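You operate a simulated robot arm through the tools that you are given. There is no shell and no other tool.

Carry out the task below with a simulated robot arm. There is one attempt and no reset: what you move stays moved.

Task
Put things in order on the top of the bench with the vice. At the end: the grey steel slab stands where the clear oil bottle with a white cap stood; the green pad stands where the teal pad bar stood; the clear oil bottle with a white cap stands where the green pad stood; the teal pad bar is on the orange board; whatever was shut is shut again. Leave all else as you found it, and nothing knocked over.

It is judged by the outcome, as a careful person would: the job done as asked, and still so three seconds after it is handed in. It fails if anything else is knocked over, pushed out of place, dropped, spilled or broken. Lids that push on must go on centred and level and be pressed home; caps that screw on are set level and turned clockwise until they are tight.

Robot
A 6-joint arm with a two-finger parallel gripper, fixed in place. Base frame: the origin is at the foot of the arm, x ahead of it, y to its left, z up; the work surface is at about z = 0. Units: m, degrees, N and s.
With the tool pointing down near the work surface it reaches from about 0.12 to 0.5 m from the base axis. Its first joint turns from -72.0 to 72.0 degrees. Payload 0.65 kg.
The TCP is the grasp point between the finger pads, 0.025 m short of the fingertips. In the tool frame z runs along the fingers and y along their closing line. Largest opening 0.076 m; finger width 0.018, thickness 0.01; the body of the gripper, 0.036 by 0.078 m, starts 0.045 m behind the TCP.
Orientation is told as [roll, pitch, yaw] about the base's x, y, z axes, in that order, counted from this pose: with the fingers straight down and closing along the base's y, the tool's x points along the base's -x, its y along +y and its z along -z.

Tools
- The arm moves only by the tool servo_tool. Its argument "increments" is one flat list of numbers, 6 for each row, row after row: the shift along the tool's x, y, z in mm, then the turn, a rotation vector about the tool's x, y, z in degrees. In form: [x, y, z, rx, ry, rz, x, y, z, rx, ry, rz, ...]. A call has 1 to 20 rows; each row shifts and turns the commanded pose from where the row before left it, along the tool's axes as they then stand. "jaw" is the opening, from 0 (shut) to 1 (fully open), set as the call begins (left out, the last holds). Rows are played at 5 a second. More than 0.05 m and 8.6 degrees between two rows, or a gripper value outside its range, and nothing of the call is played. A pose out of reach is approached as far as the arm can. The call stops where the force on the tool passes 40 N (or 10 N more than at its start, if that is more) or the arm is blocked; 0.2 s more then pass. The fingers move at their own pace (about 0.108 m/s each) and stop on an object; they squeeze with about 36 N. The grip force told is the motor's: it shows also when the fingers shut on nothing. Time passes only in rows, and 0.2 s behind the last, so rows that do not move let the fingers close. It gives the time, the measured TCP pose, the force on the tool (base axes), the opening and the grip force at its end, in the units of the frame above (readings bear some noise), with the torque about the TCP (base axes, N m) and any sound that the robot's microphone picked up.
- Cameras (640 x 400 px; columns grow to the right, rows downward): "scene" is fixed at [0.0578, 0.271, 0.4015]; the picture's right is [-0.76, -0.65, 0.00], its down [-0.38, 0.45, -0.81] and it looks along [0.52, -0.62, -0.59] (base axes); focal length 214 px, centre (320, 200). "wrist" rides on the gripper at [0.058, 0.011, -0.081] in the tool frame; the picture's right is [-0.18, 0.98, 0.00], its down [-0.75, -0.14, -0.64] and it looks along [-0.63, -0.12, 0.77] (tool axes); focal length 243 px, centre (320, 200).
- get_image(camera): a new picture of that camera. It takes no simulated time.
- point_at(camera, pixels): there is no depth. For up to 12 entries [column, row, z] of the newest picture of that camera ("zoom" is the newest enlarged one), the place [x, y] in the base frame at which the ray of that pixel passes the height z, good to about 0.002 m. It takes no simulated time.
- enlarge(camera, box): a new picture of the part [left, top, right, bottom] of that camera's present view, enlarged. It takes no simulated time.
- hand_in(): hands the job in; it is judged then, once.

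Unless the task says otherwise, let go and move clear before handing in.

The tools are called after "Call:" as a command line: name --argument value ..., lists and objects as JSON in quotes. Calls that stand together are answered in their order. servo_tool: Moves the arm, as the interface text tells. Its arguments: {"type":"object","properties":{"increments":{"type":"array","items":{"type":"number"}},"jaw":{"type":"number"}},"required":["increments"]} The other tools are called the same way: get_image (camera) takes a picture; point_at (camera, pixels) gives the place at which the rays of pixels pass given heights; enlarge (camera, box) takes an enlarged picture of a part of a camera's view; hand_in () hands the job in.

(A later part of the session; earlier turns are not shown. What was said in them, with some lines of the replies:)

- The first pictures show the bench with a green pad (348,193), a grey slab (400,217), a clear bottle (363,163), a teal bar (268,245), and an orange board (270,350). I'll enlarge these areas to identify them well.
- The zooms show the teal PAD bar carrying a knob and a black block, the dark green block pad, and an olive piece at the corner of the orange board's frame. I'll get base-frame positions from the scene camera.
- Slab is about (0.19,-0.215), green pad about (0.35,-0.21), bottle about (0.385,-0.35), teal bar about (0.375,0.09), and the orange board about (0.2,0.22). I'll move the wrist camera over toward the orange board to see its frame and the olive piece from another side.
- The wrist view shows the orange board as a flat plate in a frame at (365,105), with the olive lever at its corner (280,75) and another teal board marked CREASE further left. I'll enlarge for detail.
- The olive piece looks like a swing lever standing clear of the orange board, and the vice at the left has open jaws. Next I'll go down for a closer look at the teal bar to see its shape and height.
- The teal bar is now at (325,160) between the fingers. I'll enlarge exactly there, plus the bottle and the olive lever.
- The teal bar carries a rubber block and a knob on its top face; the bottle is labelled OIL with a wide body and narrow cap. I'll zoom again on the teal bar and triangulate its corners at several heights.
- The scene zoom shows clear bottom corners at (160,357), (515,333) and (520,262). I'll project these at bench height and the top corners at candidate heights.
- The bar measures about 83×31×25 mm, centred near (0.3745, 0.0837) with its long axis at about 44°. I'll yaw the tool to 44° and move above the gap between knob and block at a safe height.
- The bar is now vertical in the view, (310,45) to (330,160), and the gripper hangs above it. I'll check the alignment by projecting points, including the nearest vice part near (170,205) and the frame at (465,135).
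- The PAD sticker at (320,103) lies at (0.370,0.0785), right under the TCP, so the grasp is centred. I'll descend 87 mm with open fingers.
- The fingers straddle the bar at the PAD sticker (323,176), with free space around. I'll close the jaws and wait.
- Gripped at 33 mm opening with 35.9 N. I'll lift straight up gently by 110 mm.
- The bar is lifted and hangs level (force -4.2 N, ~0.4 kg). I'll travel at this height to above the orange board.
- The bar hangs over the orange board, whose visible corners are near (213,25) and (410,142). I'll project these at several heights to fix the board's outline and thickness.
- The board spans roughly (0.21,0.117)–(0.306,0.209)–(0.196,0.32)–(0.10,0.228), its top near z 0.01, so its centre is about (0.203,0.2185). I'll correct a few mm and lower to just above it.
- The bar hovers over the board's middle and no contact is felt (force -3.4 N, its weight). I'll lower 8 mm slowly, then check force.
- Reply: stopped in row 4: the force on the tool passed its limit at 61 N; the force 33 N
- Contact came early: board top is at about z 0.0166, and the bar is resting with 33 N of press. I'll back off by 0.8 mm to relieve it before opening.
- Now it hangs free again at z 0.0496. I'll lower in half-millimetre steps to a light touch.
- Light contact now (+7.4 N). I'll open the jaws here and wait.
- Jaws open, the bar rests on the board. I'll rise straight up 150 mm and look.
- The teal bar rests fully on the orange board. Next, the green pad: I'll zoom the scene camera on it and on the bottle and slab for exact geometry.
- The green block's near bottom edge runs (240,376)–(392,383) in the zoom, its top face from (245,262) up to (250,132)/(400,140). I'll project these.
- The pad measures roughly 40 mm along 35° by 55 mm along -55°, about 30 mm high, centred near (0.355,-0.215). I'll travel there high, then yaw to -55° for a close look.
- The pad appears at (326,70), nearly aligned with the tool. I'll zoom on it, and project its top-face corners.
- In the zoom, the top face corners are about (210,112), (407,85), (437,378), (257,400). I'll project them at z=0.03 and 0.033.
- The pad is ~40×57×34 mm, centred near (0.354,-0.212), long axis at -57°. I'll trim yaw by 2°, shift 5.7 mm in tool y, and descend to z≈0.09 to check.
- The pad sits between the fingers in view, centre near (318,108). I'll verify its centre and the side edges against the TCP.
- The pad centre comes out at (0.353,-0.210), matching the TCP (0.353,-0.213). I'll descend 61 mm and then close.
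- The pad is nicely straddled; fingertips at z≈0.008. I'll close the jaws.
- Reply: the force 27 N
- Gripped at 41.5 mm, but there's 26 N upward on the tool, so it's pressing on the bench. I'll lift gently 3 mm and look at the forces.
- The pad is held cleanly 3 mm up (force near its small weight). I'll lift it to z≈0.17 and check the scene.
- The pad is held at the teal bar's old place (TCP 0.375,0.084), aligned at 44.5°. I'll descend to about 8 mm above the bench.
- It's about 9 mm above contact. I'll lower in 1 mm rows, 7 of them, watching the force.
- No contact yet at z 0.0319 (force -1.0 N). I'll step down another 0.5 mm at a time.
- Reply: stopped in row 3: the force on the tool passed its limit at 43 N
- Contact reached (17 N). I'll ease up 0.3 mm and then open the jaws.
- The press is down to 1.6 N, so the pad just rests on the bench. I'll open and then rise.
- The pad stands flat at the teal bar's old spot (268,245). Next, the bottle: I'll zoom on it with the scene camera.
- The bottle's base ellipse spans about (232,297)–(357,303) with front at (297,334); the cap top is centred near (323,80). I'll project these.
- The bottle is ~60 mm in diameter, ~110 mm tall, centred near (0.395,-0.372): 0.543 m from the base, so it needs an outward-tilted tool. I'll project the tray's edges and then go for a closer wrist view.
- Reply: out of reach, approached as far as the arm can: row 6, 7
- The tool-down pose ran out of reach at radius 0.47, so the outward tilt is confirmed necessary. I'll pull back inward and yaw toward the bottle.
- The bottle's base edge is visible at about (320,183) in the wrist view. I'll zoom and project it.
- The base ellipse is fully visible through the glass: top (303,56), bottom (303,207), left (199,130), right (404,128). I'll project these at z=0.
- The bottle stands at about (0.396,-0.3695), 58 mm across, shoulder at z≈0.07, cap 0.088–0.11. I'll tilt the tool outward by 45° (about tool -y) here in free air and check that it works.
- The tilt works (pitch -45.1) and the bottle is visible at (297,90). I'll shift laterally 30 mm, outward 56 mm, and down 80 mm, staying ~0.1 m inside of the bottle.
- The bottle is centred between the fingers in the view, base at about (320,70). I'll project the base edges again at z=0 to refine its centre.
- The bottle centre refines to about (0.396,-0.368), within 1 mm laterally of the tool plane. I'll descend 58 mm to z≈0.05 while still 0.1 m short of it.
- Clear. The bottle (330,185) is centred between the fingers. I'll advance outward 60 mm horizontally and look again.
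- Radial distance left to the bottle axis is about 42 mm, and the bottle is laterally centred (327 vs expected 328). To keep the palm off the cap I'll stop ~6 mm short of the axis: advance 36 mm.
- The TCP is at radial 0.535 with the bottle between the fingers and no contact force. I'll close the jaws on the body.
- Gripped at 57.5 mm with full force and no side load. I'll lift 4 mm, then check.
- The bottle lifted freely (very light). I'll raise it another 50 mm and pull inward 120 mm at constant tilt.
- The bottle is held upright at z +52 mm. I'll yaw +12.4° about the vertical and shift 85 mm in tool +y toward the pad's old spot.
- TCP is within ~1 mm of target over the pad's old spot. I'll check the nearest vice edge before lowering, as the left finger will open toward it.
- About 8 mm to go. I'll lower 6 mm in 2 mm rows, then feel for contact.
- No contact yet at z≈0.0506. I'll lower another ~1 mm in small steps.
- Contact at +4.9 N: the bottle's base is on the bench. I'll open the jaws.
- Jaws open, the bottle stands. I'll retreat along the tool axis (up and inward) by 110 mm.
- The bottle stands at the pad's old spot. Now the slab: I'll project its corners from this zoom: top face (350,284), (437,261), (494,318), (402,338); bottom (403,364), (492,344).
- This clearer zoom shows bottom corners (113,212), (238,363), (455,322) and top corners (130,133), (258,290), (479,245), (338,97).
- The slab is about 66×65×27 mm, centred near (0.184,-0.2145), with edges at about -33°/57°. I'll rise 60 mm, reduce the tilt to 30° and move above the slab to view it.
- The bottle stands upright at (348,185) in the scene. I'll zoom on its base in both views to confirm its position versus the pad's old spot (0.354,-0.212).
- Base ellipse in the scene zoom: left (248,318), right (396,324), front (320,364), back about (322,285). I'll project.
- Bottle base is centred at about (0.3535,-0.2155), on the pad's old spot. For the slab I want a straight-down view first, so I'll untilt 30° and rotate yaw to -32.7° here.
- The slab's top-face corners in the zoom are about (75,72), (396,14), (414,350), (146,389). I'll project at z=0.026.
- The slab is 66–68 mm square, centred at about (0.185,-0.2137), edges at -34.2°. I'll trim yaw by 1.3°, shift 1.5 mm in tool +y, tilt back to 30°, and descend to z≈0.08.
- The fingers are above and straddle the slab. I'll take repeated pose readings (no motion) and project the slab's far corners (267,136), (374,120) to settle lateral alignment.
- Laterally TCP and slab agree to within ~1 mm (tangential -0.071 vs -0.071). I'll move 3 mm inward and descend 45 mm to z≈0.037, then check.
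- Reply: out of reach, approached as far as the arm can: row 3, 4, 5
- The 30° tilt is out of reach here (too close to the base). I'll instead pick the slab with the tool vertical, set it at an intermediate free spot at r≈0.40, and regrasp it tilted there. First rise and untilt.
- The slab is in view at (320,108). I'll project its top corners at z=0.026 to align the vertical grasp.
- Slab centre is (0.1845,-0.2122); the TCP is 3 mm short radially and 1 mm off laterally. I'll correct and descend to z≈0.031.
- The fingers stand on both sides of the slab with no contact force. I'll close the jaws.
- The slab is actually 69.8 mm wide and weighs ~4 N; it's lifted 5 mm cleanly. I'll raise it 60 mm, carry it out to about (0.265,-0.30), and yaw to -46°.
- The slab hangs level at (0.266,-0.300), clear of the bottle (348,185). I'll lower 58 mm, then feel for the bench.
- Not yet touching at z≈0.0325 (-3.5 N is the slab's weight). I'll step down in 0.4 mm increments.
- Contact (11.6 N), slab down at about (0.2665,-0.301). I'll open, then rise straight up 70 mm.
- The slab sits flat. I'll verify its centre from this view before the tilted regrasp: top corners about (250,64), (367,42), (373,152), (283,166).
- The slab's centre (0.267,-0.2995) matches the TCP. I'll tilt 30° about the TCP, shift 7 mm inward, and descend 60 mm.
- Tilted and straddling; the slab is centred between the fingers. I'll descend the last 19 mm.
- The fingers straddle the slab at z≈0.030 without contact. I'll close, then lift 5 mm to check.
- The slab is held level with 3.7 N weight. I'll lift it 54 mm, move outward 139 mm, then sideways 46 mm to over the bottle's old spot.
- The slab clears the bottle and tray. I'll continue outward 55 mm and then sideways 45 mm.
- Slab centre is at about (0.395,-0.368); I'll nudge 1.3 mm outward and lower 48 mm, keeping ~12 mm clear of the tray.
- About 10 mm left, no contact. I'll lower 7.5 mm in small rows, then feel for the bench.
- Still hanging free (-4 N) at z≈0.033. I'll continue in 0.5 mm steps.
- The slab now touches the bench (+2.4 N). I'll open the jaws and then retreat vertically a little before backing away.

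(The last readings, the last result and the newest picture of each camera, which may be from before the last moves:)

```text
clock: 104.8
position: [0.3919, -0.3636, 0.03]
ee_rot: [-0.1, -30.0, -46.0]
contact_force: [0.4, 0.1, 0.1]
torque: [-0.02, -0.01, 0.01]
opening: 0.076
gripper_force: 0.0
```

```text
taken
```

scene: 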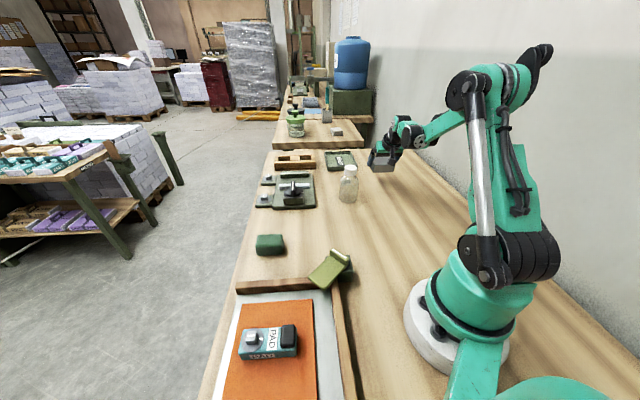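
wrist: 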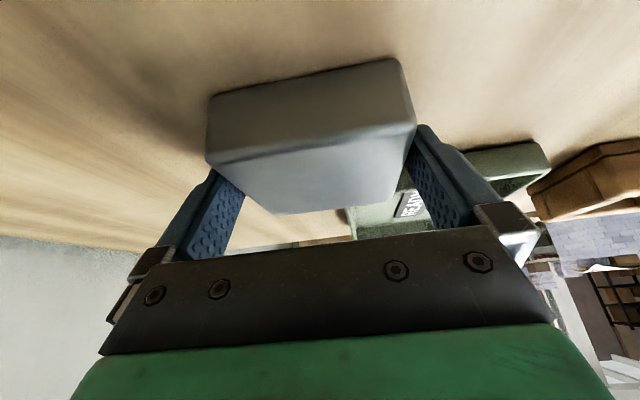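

Jaws open with no residual force. I'll go straight up 70 mm.

Call:
servo_tool --increments '[-2, 0, -3.46, 0, 0, 0, -6, 0, -10.4, 0, 0, 0, -10, 0, -17.3, 0, 0, 0, -15, 0, -26, 0, 0, 0, 0, 0, 0, 0, 0, 0]' --jaw 1

Call:
get_image --camera "wrist"

Call:
enlarge --camera "scene" --box '[310, 120, 438, 200]'

```text
clock: 106.0
position: [0.3895, -0.3641, 0.0982]
ee_rot: [-0.1, -29.9, -46.0]
contact_force: [-0.2, 0.1, 0.2]
torque: [0.02, 0.02, 0.05]
opening: 0.0761
gripper_force: 0.1
```

```text
taken
```

wrist: 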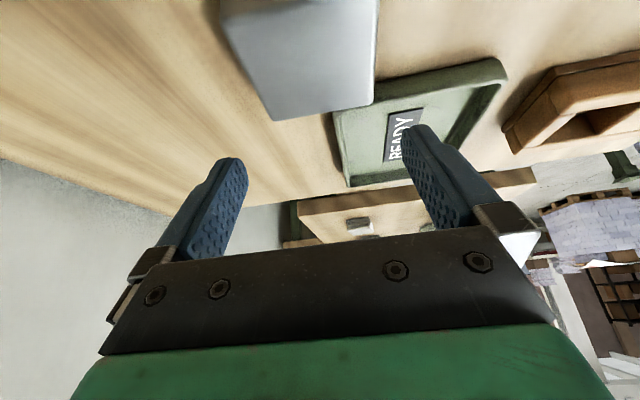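

```text
5.00 times, centred on (374, 160) of scene
```

zoom: 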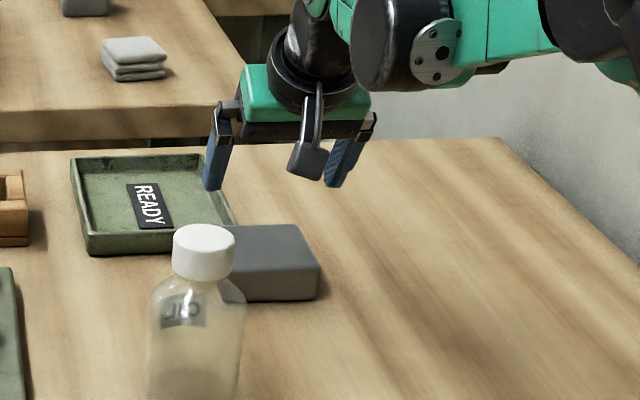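

The slab stands flat at the bottle's old spot. I'll zoom to check its gap to the tray and project its corners.

Call:
enlarge --camera "wrist" --box '[220, 40, 420, 165]'

Call:
point_at --camera "wrist" --pixels '[[272, 121, 0.027], [373, 105, 0.027], [238, 58, 0.027], [376, 42, 0.027], [334, 118, 0.0], [334, 118, 0.02]]'

```text
3.20 times, centred on (320, 102) of wrist
```

zoom: 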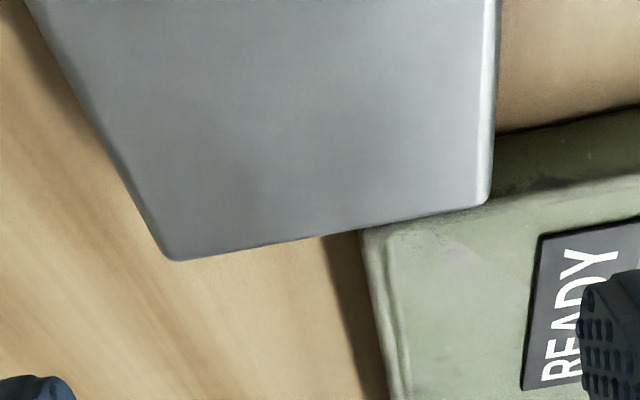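

```text
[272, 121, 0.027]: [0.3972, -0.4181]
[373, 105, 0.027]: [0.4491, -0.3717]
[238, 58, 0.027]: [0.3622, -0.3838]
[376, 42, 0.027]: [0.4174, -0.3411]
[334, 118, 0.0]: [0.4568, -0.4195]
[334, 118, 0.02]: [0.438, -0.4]
```

Slab's far corners give a centre near (0.399,-0.370), with roughly 9 mm gap to the tray. I'll rise, back away inward, and untilt for a final overview.

Call:
servo_tool --increments '[-15, 0, -26, 0, 0, 0, -15, 0, -26, 0, 0, 0, -10, 0, -17.3, 0, 0, 0, 26, 0, -15, 0, 0, 0, 26, 0, -15, 0, 0, 0, 26, 0, -15, 0, 0, 0, 0, 0, 0, 0, 7.5, 0, 0, 0, 0, 0, 7.5, 0, 0, 0, 0, 0, 7.5, 0, 0, 0, 0, 0, 7.5, 0, 0, 0, 0, 0, 0, 0]' --jaw 1

Call:
get_image --camera "wrist"

Call:
get_image --camera "scene"

Call:
enlarge --camera "scene" --box '[310, 130, 406, 205]'

```text
clock: 108.4
position: [0.3271, -0.2995, 0.1772]
ee_rot: [-0.1, 0.2, -46.1]
contact_force: [0.2, -0.3, 0.4]
torque: [0.02, 0.01, 0.03]
opening: 0.0761
gripper_force: 0.1
```

```text
taken
```

wrist: 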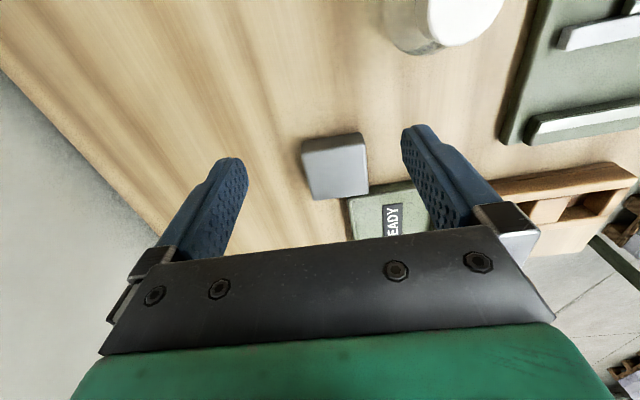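

```text
taken
```

scene: 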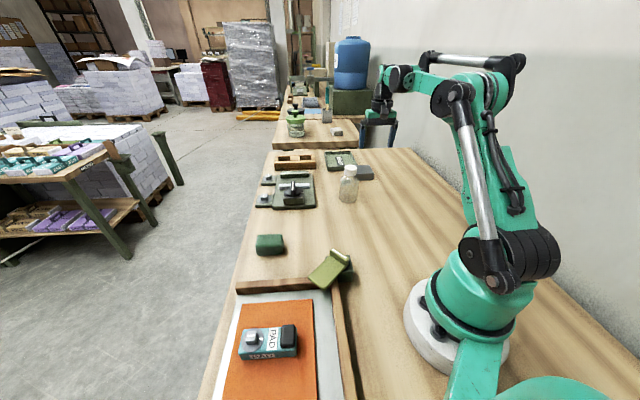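

```text
5.33 times, centred on (358, 168) of scene
```

zoom: 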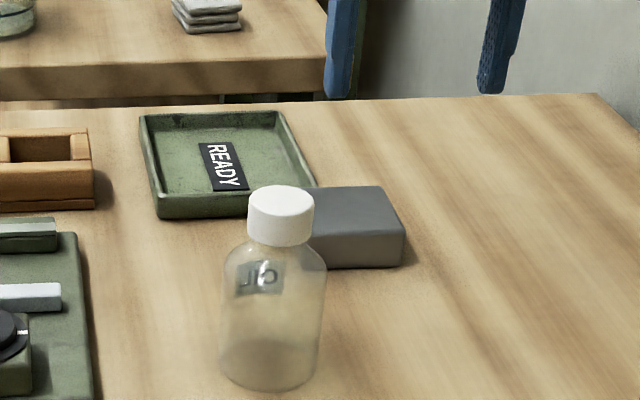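

Everything stands. I'll zoom the wrist view on the slab to verify its final centre against (0.3965,-0.3685) and its gap to the tray.

Call:
enlarge --camera "wrist" --box '[272, 120, 400, 200]'

```text
5.00 times, centred on (336, 160) of wrist
```

zoom: 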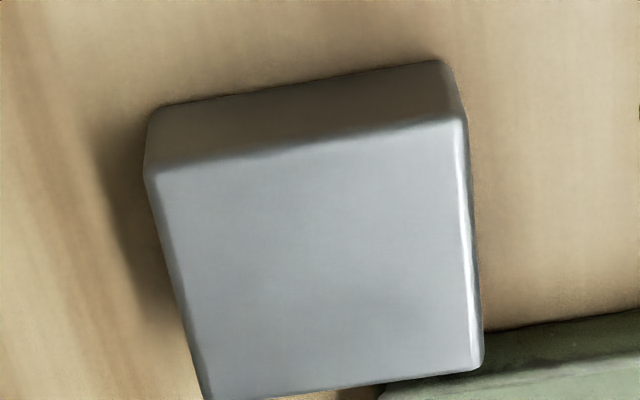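

Call:
point_at --camera "zoom" --pixels '[[148, 108, 0.0], [445, 60, 0.0], [147, 172, 0.027], [466, 118, 0.027], [484, 365, 0.027], [205, 398, 0.027], [485, 332, 0.0], [640, 308, 0.0]]'

Call:
enlarge --camera "wrist" --box '[290, 130, 410, 240]'

```text
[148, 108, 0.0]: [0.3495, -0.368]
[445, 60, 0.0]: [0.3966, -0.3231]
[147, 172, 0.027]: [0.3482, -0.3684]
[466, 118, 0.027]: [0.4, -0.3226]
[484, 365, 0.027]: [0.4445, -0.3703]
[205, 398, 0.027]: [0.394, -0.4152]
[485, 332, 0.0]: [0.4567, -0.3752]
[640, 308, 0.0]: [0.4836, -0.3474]
```

```text
3.64 times, centred on (350, 185) of wrist
```

zoom: 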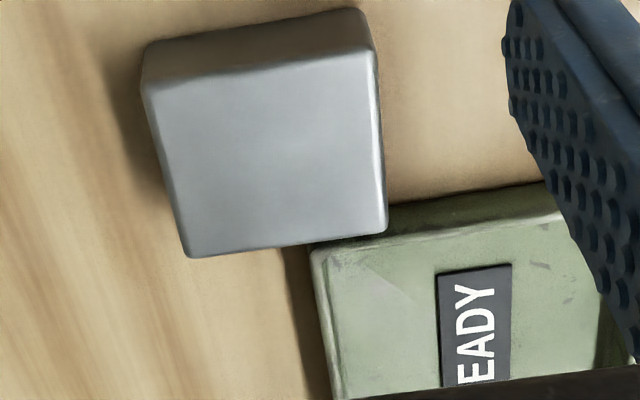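

The slab's centre measures (0.3967,-0.3691), matching the bottle's old spot, with a 12 mm gap to the tray. I'll move the arm up and back to a neutral clear pose and take final pictures.

Call:
servo_tool --increments '[25, 0, 0, 0, 0, 0, 25, 0, -20, 0, 0, 0, 25, 0, -30, 0, 0, 0, 25, 0, -30, 0, 0, 0, 0, 0, -30, 0, 0, 0, 0, 0, 0, 0, 0, 0]' --jaw 1

Call:
get_image --camera "scene"

Call:
get_image --camera "wrist"

Call:
enlarge --camera "scene" --box '[230, 130, 430, 255]'

Call:
enlarge --camera "scene" --box '[200, 220, 440, 400]'

```text
clock: 109.8
position: [0.2597, -0.2256, 0.2867]
ee_rot: [0.0, 0.1, -46.0]
contact_force: [-0.5, 0.0, 1.1]
torque: [0.02, 0.03, 0.01]
opening: 0.0758
gripper_force: 0.2
```

```text
taken
```

scene: 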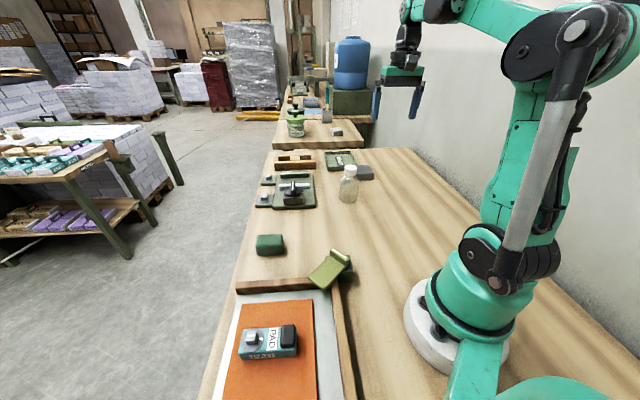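

```text
taken
```

wrist: 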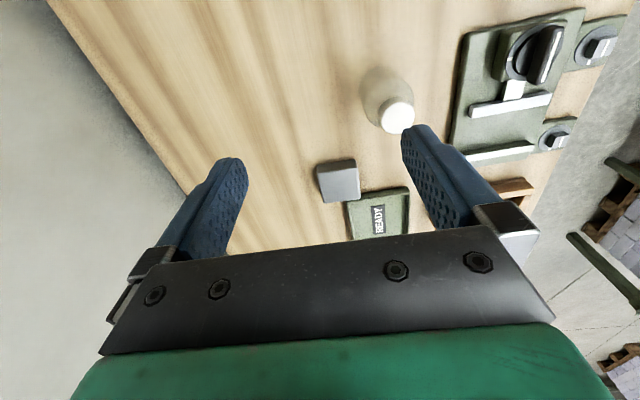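

```text
3.20 times, centred on (330, 192) of scene
```

zoom: 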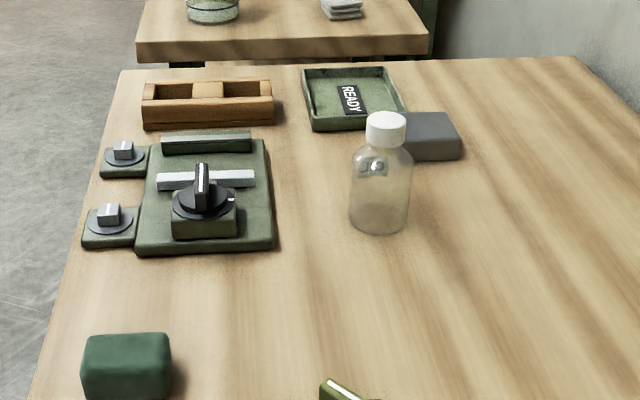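

```text
2.22 times, centred on (320, 310) of scene
```

zoom: 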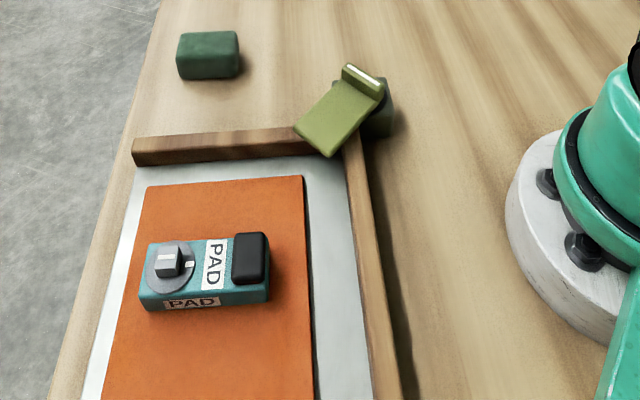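

The final pictures show the job done. The slab is at the bottle's old spot, the bottle upright at the pad's old spot, the green pad where the teal bar was, and the teal bar flat on the orange board. The vice, tray, lever and jig look unchanged, nothing was opened, and the arm is clear, so I'm handing in.

Call:
hand_in

```text
The job is handed in.
```

The bench is in order and I've handed the job in; I haven't seen the verdict. Positions come from the camera readings, good to about 2–3 mm:

| Item | Where it is now | How it sits |
|---|---|---|
| Teal pad bar | On the orange board, near its centre | Flat and fully on the board |
| Green pad | Where the teal pad bar stood | Flat, turned to line up the way the bar did |
| Oil bottle | Where the green pad stood | Upright, cap untouched |
| Grey steel slab | Where the oil bottle stood | Flat, about 12 mm clear of the READY tray |

- **Slab:** the bottle's old spot is at the far edge of the arm's reach. I set the slab down once on a clear part of the bench and picked it up again with the gripper tilted. It left nothing behind there.
- **Shut items:** nothing needed opening, so there was nothing to shut again.
- **Everything else:** the vice, READY tray, olive lever and jig frame look the same as in the first pictures. The arm is raised and clear with its jaws open.
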